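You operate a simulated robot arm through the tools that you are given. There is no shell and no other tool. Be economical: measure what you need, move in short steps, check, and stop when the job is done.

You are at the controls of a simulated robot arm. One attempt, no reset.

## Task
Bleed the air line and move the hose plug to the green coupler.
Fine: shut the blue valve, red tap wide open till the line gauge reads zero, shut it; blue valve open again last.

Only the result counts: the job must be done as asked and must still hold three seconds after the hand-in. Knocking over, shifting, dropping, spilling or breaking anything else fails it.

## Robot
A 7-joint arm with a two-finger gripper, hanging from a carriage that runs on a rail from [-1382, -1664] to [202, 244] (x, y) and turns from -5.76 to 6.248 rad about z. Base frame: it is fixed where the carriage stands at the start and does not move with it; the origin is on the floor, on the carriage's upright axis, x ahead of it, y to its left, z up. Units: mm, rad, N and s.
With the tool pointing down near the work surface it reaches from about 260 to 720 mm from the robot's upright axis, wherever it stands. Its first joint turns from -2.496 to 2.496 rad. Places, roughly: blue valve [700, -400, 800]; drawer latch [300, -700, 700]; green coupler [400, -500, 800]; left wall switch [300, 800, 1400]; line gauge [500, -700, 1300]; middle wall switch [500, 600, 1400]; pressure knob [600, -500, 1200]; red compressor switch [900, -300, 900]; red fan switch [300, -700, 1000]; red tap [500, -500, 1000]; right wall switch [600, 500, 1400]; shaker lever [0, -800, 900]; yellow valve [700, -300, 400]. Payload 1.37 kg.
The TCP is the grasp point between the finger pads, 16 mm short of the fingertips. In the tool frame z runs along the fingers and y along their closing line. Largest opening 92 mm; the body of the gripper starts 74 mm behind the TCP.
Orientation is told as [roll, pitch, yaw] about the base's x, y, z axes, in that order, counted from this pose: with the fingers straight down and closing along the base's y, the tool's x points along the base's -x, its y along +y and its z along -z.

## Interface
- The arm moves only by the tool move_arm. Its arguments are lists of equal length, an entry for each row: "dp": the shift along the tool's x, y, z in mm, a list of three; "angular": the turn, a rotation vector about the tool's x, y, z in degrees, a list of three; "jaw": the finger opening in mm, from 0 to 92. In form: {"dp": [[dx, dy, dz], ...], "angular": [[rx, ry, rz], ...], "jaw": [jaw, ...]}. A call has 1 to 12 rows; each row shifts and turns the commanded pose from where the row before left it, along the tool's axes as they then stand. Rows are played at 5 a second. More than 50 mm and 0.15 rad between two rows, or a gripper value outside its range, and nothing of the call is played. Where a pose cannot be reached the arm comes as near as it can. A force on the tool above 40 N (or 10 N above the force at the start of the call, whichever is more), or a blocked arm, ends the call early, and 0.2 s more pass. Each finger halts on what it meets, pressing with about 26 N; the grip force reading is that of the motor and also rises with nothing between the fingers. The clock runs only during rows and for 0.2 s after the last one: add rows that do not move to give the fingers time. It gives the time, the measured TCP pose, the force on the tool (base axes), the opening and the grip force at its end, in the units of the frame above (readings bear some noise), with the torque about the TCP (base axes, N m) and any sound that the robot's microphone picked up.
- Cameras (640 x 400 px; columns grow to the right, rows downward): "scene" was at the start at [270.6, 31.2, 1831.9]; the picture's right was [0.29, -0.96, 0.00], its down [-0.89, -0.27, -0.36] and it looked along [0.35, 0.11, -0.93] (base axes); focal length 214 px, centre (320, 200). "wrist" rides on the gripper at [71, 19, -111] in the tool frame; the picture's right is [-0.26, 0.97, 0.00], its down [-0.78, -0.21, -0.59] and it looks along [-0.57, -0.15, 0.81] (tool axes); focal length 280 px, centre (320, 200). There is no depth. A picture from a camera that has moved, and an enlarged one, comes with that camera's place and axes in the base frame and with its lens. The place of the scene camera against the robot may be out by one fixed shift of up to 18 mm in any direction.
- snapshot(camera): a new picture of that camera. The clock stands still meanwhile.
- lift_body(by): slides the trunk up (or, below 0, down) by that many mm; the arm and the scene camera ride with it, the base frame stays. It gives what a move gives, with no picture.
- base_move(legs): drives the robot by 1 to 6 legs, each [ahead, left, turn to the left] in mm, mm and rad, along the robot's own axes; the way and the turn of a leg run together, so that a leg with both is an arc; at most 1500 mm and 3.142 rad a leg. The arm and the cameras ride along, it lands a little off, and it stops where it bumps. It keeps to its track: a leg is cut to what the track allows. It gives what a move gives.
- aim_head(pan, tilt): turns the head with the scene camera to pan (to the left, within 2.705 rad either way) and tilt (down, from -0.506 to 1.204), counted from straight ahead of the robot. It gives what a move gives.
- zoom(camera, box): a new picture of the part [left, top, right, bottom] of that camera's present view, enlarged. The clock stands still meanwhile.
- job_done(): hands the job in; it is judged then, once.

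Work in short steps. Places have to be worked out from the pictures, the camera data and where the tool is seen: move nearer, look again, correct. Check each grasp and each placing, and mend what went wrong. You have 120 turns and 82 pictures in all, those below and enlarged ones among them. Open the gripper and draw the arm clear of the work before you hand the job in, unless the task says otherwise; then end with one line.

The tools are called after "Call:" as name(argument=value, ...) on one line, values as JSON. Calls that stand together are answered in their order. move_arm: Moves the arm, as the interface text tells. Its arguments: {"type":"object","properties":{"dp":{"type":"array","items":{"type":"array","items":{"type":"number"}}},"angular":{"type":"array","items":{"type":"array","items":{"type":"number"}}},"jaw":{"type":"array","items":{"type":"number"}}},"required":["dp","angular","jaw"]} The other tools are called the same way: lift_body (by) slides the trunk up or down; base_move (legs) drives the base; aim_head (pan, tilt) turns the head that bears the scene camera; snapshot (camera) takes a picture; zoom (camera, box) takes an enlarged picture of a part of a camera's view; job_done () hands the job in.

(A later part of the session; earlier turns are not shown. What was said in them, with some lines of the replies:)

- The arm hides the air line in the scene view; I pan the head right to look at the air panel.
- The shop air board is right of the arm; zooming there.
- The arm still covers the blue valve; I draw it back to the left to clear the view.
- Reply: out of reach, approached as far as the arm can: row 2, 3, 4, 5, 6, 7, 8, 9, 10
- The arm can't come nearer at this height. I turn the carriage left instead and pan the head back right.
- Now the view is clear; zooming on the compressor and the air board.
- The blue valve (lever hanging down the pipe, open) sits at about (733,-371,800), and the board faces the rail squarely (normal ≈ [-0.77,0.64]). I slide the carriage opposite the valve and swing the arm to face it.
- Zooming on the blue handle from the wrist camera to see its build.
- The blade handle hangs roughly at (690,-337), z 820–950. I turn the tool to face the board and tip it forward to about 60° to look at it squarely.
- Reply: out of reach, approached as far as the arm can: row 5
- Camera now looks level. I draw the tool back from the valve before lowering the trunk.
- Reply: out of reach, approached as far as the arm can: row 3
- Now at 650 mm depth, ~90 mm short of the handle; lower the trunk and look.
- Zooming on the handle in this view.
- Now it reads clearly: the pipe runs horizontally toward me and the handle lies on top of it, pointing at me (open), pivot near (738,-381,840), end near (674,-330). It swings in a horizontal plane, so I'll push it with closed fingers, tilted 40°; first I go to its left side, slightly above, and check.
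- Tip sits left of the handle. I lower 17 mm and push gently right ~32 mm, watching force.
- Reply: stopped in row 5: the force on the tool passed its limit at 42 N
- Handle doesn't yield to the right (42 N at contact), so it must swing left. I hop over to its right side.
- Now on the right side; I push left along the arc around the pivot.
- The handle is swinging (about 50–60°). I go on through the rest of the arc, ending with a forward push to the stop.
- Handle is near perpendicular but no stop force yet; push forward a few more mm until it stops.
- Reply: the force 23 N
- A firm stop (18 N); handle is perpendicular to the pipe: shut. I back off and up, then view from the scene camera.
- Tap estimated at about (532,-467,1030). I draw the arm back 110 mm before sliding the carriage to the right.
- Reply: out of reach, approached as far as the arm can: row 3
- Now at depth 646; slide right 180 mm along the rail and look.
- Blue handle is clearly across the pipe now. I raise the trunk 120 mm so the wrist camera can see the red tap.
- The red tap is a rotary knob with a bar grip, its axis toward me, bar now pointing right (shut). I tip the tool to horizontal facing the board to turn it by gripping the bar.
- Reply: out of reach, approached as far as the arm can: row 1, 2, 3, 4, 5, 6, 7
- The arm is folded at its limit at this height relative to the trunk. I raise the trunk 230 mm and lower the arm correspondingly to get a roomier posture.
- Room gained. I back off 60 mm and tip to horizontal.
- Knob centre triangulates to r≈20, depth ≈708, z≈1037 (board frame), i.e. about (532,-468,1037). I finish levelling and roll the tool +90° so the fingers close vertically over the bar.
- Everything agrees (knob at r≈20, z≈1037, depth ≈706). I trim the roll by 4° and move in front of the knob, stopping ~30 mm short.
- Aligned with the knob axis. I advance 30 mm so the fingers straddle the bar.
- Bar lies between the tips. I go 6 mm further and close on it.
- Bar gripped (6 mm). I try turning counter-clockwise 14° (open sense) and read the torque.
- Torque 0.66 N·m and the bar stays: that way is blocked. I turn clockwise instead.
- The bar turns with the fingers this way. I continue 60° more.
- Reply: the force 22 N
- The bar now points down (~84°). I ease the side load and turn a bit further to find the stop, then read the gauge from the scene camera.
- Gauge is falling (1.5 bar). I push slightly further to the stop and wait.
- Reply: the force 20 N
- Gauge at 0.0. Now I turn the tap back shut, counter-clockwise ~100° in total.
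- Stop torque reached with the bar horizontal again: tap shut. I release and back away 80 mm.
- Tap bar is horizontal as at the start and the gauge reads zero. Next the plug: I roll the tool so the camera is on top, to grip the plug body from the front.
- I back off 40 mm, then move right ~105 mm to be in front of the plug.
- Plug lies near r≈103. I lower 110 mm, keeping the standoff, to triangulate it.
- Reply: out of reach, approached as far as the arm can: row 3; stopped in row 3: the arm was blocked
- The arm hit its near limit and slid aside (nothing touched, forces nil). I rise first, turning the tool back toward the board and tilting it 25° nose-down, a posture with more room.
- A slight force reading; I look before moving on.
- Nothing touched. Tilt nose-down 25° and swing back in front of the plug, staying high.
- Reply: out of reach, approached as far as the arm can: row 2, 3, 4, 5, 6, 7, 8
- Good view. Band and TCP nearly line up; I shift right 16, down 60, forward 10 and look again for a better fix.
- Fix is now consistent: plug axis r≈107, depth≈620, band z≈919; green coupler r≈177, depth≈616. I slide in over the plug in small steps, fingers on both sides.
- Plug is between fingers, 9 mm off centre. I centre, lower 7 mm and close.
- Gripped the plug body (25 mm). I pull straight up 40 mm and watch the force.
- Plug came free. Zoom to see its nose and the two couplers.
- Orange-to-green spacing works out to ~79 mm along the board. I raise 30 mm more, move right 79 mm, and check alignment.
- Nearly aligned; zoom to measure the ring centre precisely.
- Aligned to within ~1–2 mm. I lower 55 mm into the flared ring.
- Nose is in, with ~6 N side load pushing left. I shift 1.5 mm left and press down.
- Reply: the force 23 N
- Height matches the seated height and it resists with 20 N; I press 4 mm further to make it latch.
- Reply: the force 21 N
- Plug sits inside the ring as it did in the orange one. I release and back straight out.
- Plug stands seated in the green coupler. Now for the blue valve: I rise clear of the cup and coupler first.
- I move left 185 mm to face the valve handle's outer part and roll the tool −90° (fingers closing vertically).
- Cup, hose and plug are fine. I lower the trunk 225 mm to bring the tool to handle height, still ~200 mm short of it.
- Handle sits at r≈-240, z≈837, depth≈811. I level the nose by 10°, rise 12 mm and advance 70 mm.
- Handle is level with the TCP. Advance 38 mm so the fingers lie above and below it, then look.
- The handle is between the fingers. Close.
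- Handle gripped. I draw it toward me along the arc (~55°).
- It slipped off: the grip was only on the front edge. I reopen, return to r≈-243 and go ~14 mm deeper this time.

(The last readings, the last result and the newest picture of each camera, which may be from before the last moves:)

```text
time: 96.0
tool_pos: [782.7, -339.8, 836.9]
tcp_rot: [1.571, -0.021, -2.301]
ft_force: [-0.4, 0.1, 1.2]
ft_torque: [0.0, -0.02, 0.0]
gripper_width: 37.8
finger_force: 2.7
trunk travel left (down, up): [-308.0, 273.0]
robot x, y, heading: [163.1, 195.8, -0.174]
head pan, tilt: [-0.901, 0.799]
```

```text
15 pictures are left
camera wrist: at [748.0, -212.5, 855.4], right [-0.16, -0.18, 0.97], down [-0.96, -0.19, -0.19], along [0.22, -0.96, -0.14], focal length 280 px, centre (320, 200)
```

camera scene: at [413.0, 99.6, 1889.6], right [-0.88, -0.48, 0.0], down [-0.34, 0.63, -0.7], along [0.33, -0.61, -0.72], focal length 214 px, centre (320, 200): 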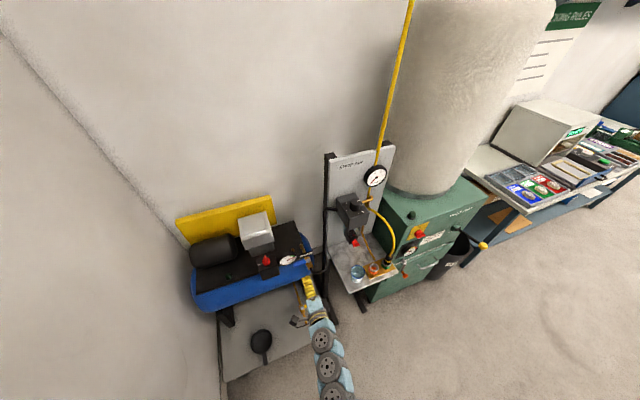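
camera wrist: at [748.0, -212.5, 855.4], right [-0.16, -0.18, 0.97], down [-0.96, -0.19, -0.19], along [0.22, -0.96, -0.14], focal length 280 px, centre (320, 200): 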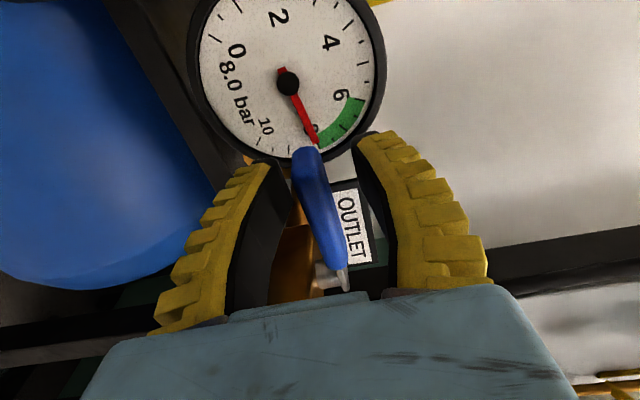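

TCP now lies on the handle. Close and check the grip width, then pull a first 20°.

Call:
move_arm(dp=[[0, 0, 0], [0, 0, 0], [0, 0, 0], [0, 0, 0], [-0.3, 0, -5], [-0.6, 0, -5], [-1, 0, -5], [0, 0, 0]], angular=[[0, 0, 0], [0, 0, 0], [0, 0, 0], [0, 0, 0], [0, 0, 0], [0, 0, 0], [0, 0, 0], [0, 0, 0]], jaw=[20, 8, 0, 0, 0, 0, 0, 0])

Call:
snapshot(camera="wrist")

```text
time: 97.8
tool_pos: [769.9, -330.7, 836.5]
tcp_rot: [1.568, -0.022, -2.302]
ft_force: [9.4, -4.1, -15.3]
ft_torque: [0.29, -0.09, 0.55]
gripper_width: 6.0
finger_force: 28.1
trunk travel left (down, up): [-308.0, 273.0]
robot x, y, heading: [162.0, 190.4, -0.169]
head pan, tilt: [-0.901, 0.799]
```

```text
14 pictures are left
camera wrist: at [735.5, -203.2, 854.6], right [-0.16, -0.18, 0.97], down [-0.96, -0.19, -0.19], along [0.22, -0.96, -0.14], focal length 280 px, centre (320, 200)
```

wrist: 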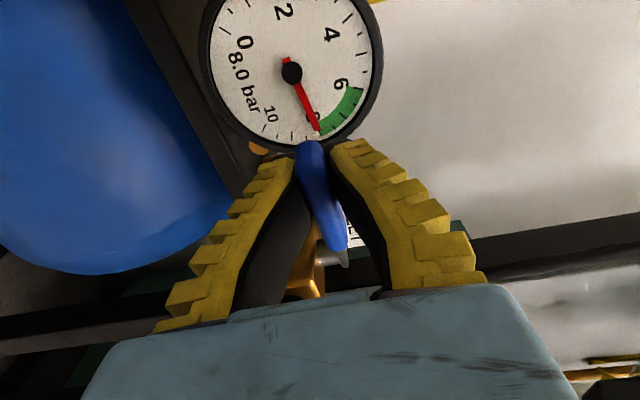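

Still slipping (10 N, twisting torque). I regrip deeper and 3 mm lower, and this time turn the tool with the handle so the pads drive it by torque too.

Call:
move_arm(dp=[[0, 0, 0], [0, 0, 0], [0, -2.5, 8], [0, 0, 8], [0, 0, 4], [0, 0, 0], [0, 0, 0], [0, 0, 0], [0, 0, 0]], angular=[[0, 0, 0], [0, 0, 0], [0, 0, 0], [0, 0, 0], [0, 0, 0], [0, 0, 0], [0, 0, 0], [0, 0, 0], [0, 0, 0]], jaw=[20, 34, 34, 34, 34, 20, 8, 0, 0])

```text
time: 99.8
tool_pos: [784.4, -344.8, 835.2]
tcp_rot: [1.572, -0.022, -2.3]
ft_force: [2.0, -0.2, 1.8]
ft_torque: [0.01, 0.0, 0.11]
gripper_width: 6.0
finger_force: 28.1
trunk travel left (down, up): [-308.0, 273.0]
robot x, y, heading: [158.8, 194.0, -0.173]
head pan, tilt: [-0.901, 0.799]
```

Well centred now (blade is 6 mm). Pull along the arc with 30° of yaw.

Call:
move_arm(dp=[[-0.3, 0, -4], [-0.3, 0, -4], [-0.3, 0, -4], [-0.3, 0, -4], [-0.3, 0, -4], [-0.3, 0, -4], [-0.3, 0, -4], [-0.3, 0, -4], [0, 0, 0]], angular=[[0, 4, 0], [0, 4, 0], [0, 4, 0], [0, 4, 0], [0, 4, 0], [0, 4, 0], [0, 4, 0], [0, 4, 0], [0, 0, 0]], jaw=[0, 0, 0, 0, 0, 0, 0, 0, 0])

Call:
snapshot(camera="wrist")

```text
time: 101.8
tool_pos: [756.6, -331.1, 833.9]
tcp_rot: [1.558, -0.018, -1.741]
ft_force: [1.4, 1.7, 3.5]
ft_torque: [0.02, 0.08, 0.05]
gripper_width: 0.2
finger_force: 28.0
trunk travel left (down, up): [-308.0, 273.0]
robot x, y, heading: [157.4, 196.9, -0.168]
head pan, tilt: [-0.901, 0.799]
```

```text
13 pictures are left
camera wrist: at [660.2, -242.0, 854.6], right [-0.03, -0.24, 0.97], down [-0.72, -0.67, -0.19], along [0.7, -0.7, -0.15], focal length 280 px, centre (320, 200)
```

wrist: 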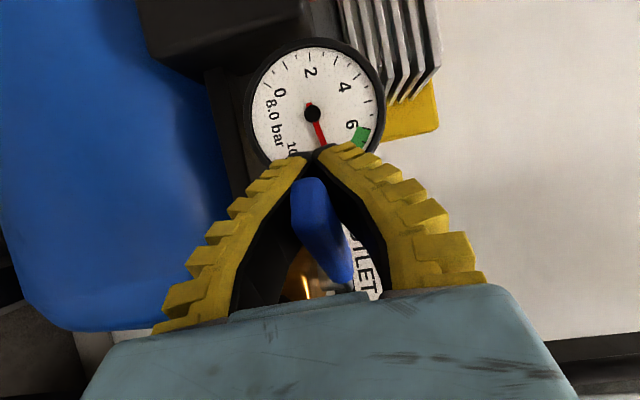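

The fingertips are now closed behind the handle's end — it's hooked inside the finger loop. I keep pulling along the arc.

Call:
move_arm(dp=[[1, 0, -7.2], [1, 0, -7.2], [-1, 0, -7.1], [-1, 0, -7.1], [0, 0, 0]], angular=[[0, 0, 0], [0, 0, 0], [0, 0, 0], [0, 0, 0], [0, 0, 0]], jaw=[0, 0, 0, 0, 0])

Call:
snapshot(camera="wrist")

```text
time: 103.0
tool_pos: [728.3, -327.3, 834.8]
tcp_rot: [1.559, -0.02, -1.744]
ft_force: [0.5, 0.9, -1.0]
ft_torque: [0.02, 0.02, -0.01]
gripper_width: 6.1
finger_force: 27.6
trunk travel left (down, up): [-308.0, 273.0]
robot x, y, heading: [161.9, 195.0, -0.176]
head pan, tilt: [-0.901, 0.799]
```

```text
12 pictures are left
camera wrist: at [631.5, -237.5, 854.9], right [-0.03, -0.24, 0.97], down [-0.72, -0.67, -0.19], along [0.7, -0.7, -0.15], focal length 280 px, centre (320, 200)
```

wrist: 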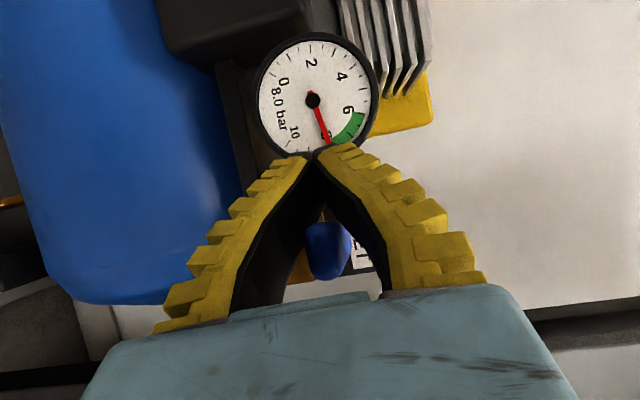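

The handle has swung to ~75° (pointing almost at me). I open, back out, square up the yaw, and go round to its left side to push it home.

Call:
move_arm(dp=[[0, 0, 0], [0, 0, 0], [0, 0, 0], [0, 0, -35], [0, 0, -35], [0, 0, 0], [0, 0, 0], [0, 0, 0], [0, 0, 0], [31, 0, 0], [31, 0, 0], [0, 0, 0]], angular=[[0, 0, 0], [0, 0, 0], [0, 0, 0], [0, 0, 0], [0, 0, 0], [0, -8, 0], [0, -8, 0], [0, -8, 0], [0, -7, 0], [0, 0, 0], [0, 0, 0], [0, 0, 0]], jaw=[20, 34, 34, 34, 34, 34, 34, 34, 34, 34, 34, 34])

Call:
snapshot(camera="wrist")

```text
time: 105.6
tool_pos: [698.9, -266.6, 834.7]
tcp_rot: [1.57, -0.019, -2.285]
ft_force: [0.0, 1.0, -0.8]
ft_torque: [0.0, 0.02, -0.01]
gripper_width: 37.7
finger_force: 2.7
trunk travel left (down, up): [-308.0, 273.0]
robot x, y, heading: [163.6, 192.9, -0.172]
head pan, tilt: [-0.901, 0.799]
```

```text
11 pictures are left
camera wrist: at [662.6, -141.0, 853.2], right [-0.16, -0.18, 0.97], down [-0.96, -0.21, -0.19], along [0.24, -0.96, -0.14], focal length 280 px, centre (320, 200)
```

wrist: 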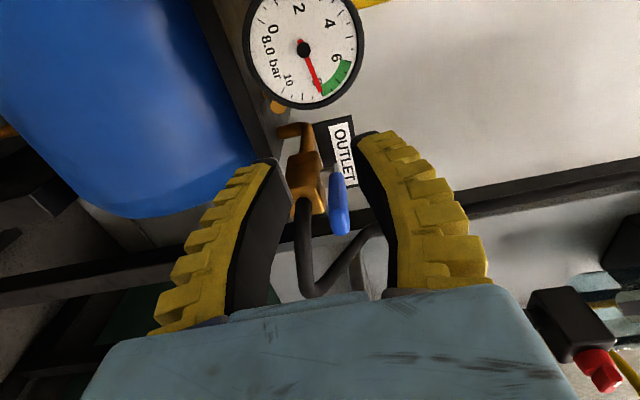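

Handle is to the right of the tool. Close, advance 48 mm, then push right gently until the stop.

Call:
move_arm(dp=[[0, 4, 0], [0, 0, 0], [0, 0, 24], [0, 0, 24], [-8, 0, 0], [-7, 0, 0], [-6, 0, 0], [-5, 0, 0], [-4, 0, 0], [-4, 0, 0], [0, 0, 0]], angular=[[0, 0, 0], [0, 0, 0], [0, 0, 0], [0, 0, 0], [0, 0, 0], [0, 0, 0], [0, 0, 0], [0, 0, 0], [0, 0, 0], [0, 0, 0], [0, 0, 0]], jaw=[15, 0, 0, 0, 0, 0, 0, 0, 0, 0, 0])

Call:
snapshot(camera="wrist")

```text
time: 108.0
tool_pos: [714.0, -326.8, 839.8]
tcp_rot: [1.571, -0.022, -2.284]
ft_force: [-0.3, 0.0, 0.3]
ft_torque: [0.0, -0.02, 0.01]
gripper_width: 0.3
finger_force: 26.1
trunk travel left (down, up): [-308.0, 273.0]
robot x, y, heading: [159.3, 194.7, -0.172]
head pan, tilt: [-0.901, 0.799]
```

```text
10 pictures are left
camera wrist: at [676.4, -198.4, 857.7], right [-0.16, -0.18, 0.97], down [-0.96, -0.21, -0.19], along [0.24, -0.96, -0.14], focal length 280 px, centre (320, 200)
```

wrist: 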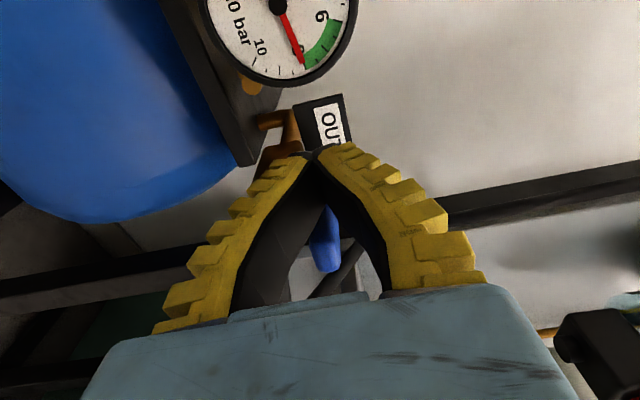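

No stop force yet; push a bit further right in small steps.

Call:
move_arm(dp=[[-3, 0, 0], [-3, 0, 0], [-2, 0, 0], [-2, 0, 0], [0, 0, 0]], angular=[[0, 0, 0], [0, 0, 0], [0, 0, 0], [0, 0, 0], [0, 0, 0]], jaw=[0, 0, 0, 0, 0])

```text
time: 109.2
tool_pos: [709.9, -327.3, 839.5]
tcp_rot: [1.57, -0.019, -2.283]
ft_force: [9.2, 15.2, 2.0]
ft_torque: [0.09, -0.08, 0.05]
gripper_width: 0.0
finger_force: 25.9
trunk travel left (down, up): [-308.0, 273.0]
robot x, y, heading: [160.5, 192.5, -0.173]
head pan, tilt: [-0.901, 0.799]
```

Firm stop (18 N): handle is home. Back off left and out, raise, and inspect handle and line gauge.

Call:
move_arm(dp=[[12, 0, 0], [10, 0, -20], [0, 0, -40], [0, 0, -30], [0, 25, 0], [0, 0, 0]], angular=[[0, 0, 0], [0, 0, 0], [0, 0, 0], [0, 0, 0], [0, 0, 0], [0, 0, 0]], jaw=[0, 0, 0, 0, 20, 40])

Call:
snapshot(camera="wrist")

Call:
snapshot(camera="scene")

```text
time: 110.6
tool_pos: [669.4, -268.0, 839.3]
tcp_rot: [1.569, -0.019, -2.282]
ft_force: [-1.0, 0.6, -0.6]
ft_torque: [0.05, -0.02, -0.06]
gripper_width: 43.4
finger_force: 2.4
out of reach, approached as far as the arm can: row 4, 5
trunk travel left (down, up): [-308.0, 273.0]
robot x, y, heading: [159.1, 191.0, -0.173]
head pan, tilt: [-0.901, 0.799]
```

```text
9 pictures are left
camera wrist: at [632.6, -142.1, 858.5], right [-0.16, -0.18, 0.97], down [-0.96, -0.21, -0.19], along [0.24, -0.96, -0.14], focal length 280 px, centre (320, 200)
```

wrist: 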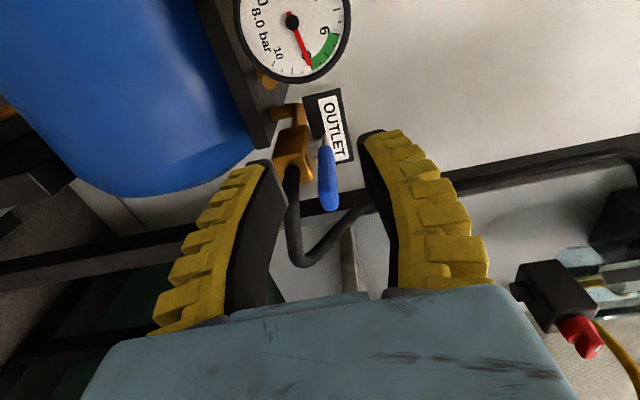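

```text
8 pictures are left
camera scene: at [413.3, 99.9, 1667.7], right [-0.88, -0.48, 0.0], down [-0.34, 0.63, -0.7], along [0.33, -0.61, -0.72], focal length 214 px, centre (320, 200)
```

scene: 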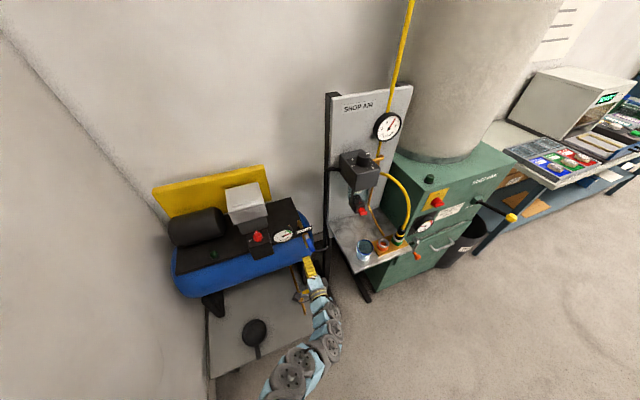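

Handle points forward again. Zoom on the line gauge and on the couplers.

Call:
zoom(camera="scene", box=[356, 105, 420, 145])

Call:
zoom(camera="scene", box=[330, 180, 430, 270])

```text
10.00 times, centred on (388, 125) of scene
camera zoom: at [413.3, 99.9, 1667.7], right [-0.88, -0.48, 0.0], down [-0.34, 0.63, -0.7], along [0.33, -0.61, -0.72], focal length 2145 px, centre (-360, 950)
```

zoom: 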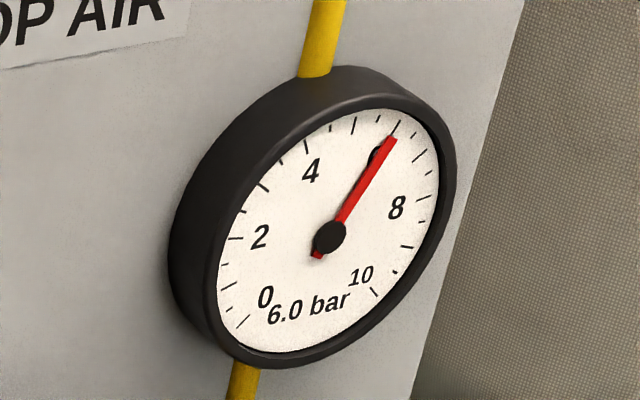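

```text
4.44 times, centred on (380, 225) of scene
camera zoom: at [413.3, 99.9, 1667.7], right [-0.88, -0.48, 0.0], down [-0.34, 0.63, -0.7], along [0.33, -0.61, -0.72], focal length 953 px, centre (53, 89)
```

zoom: 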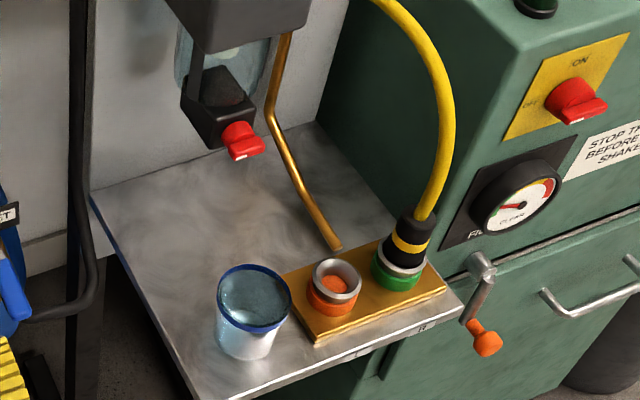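

Line holds at 6.0 bar, the plug is seated in green, tap shut, cup undisturbed. I raise the trunk to draw the arm clear.

Call:
lift_body(by=240)

Call:
zoom(camera="scene", box=[240, 100, 440, 320])

```text
time: 113.1
tool_pos: [668.7, -269.8, 1079.9]
tcp_rot: [1.57, -0.023, -2.282]
ft_force: [0.6, 0.5, 0.4]
ft_torque: [0.0, 0.01, 0.04]
gripper_width: 43.2
finger_force: 2.2
trunk travel left (down, up): [-548.0, 33.0]
robot x, y, heading: [162.4, 196.4, -0.175]
head pan, tilt: [-0.901, 0.799]
```

```text
1.82 times, centred on (340, 210) of scene
camera zoom: at [412.9, 99.6, 1907.6], right [-0.88, -0.48, 0.0], down [-0.34, 0.63, -0.7], along [0.33, -0.61, -0.72], focal length 390 px, centre (284, 182)
```

zoom: 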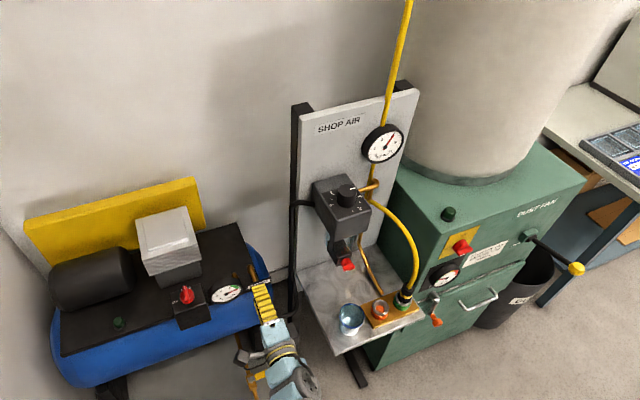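

All is as asked and stable; handing in.

Call:
job_done()

```text
The job is handed in.
```

The air line was bled to 0.0 bar and the hose plug moved to the green coupler. The red tap is shut and the blue valve open again, with the line back at 6.0 bar; nothing else looked disturbed.
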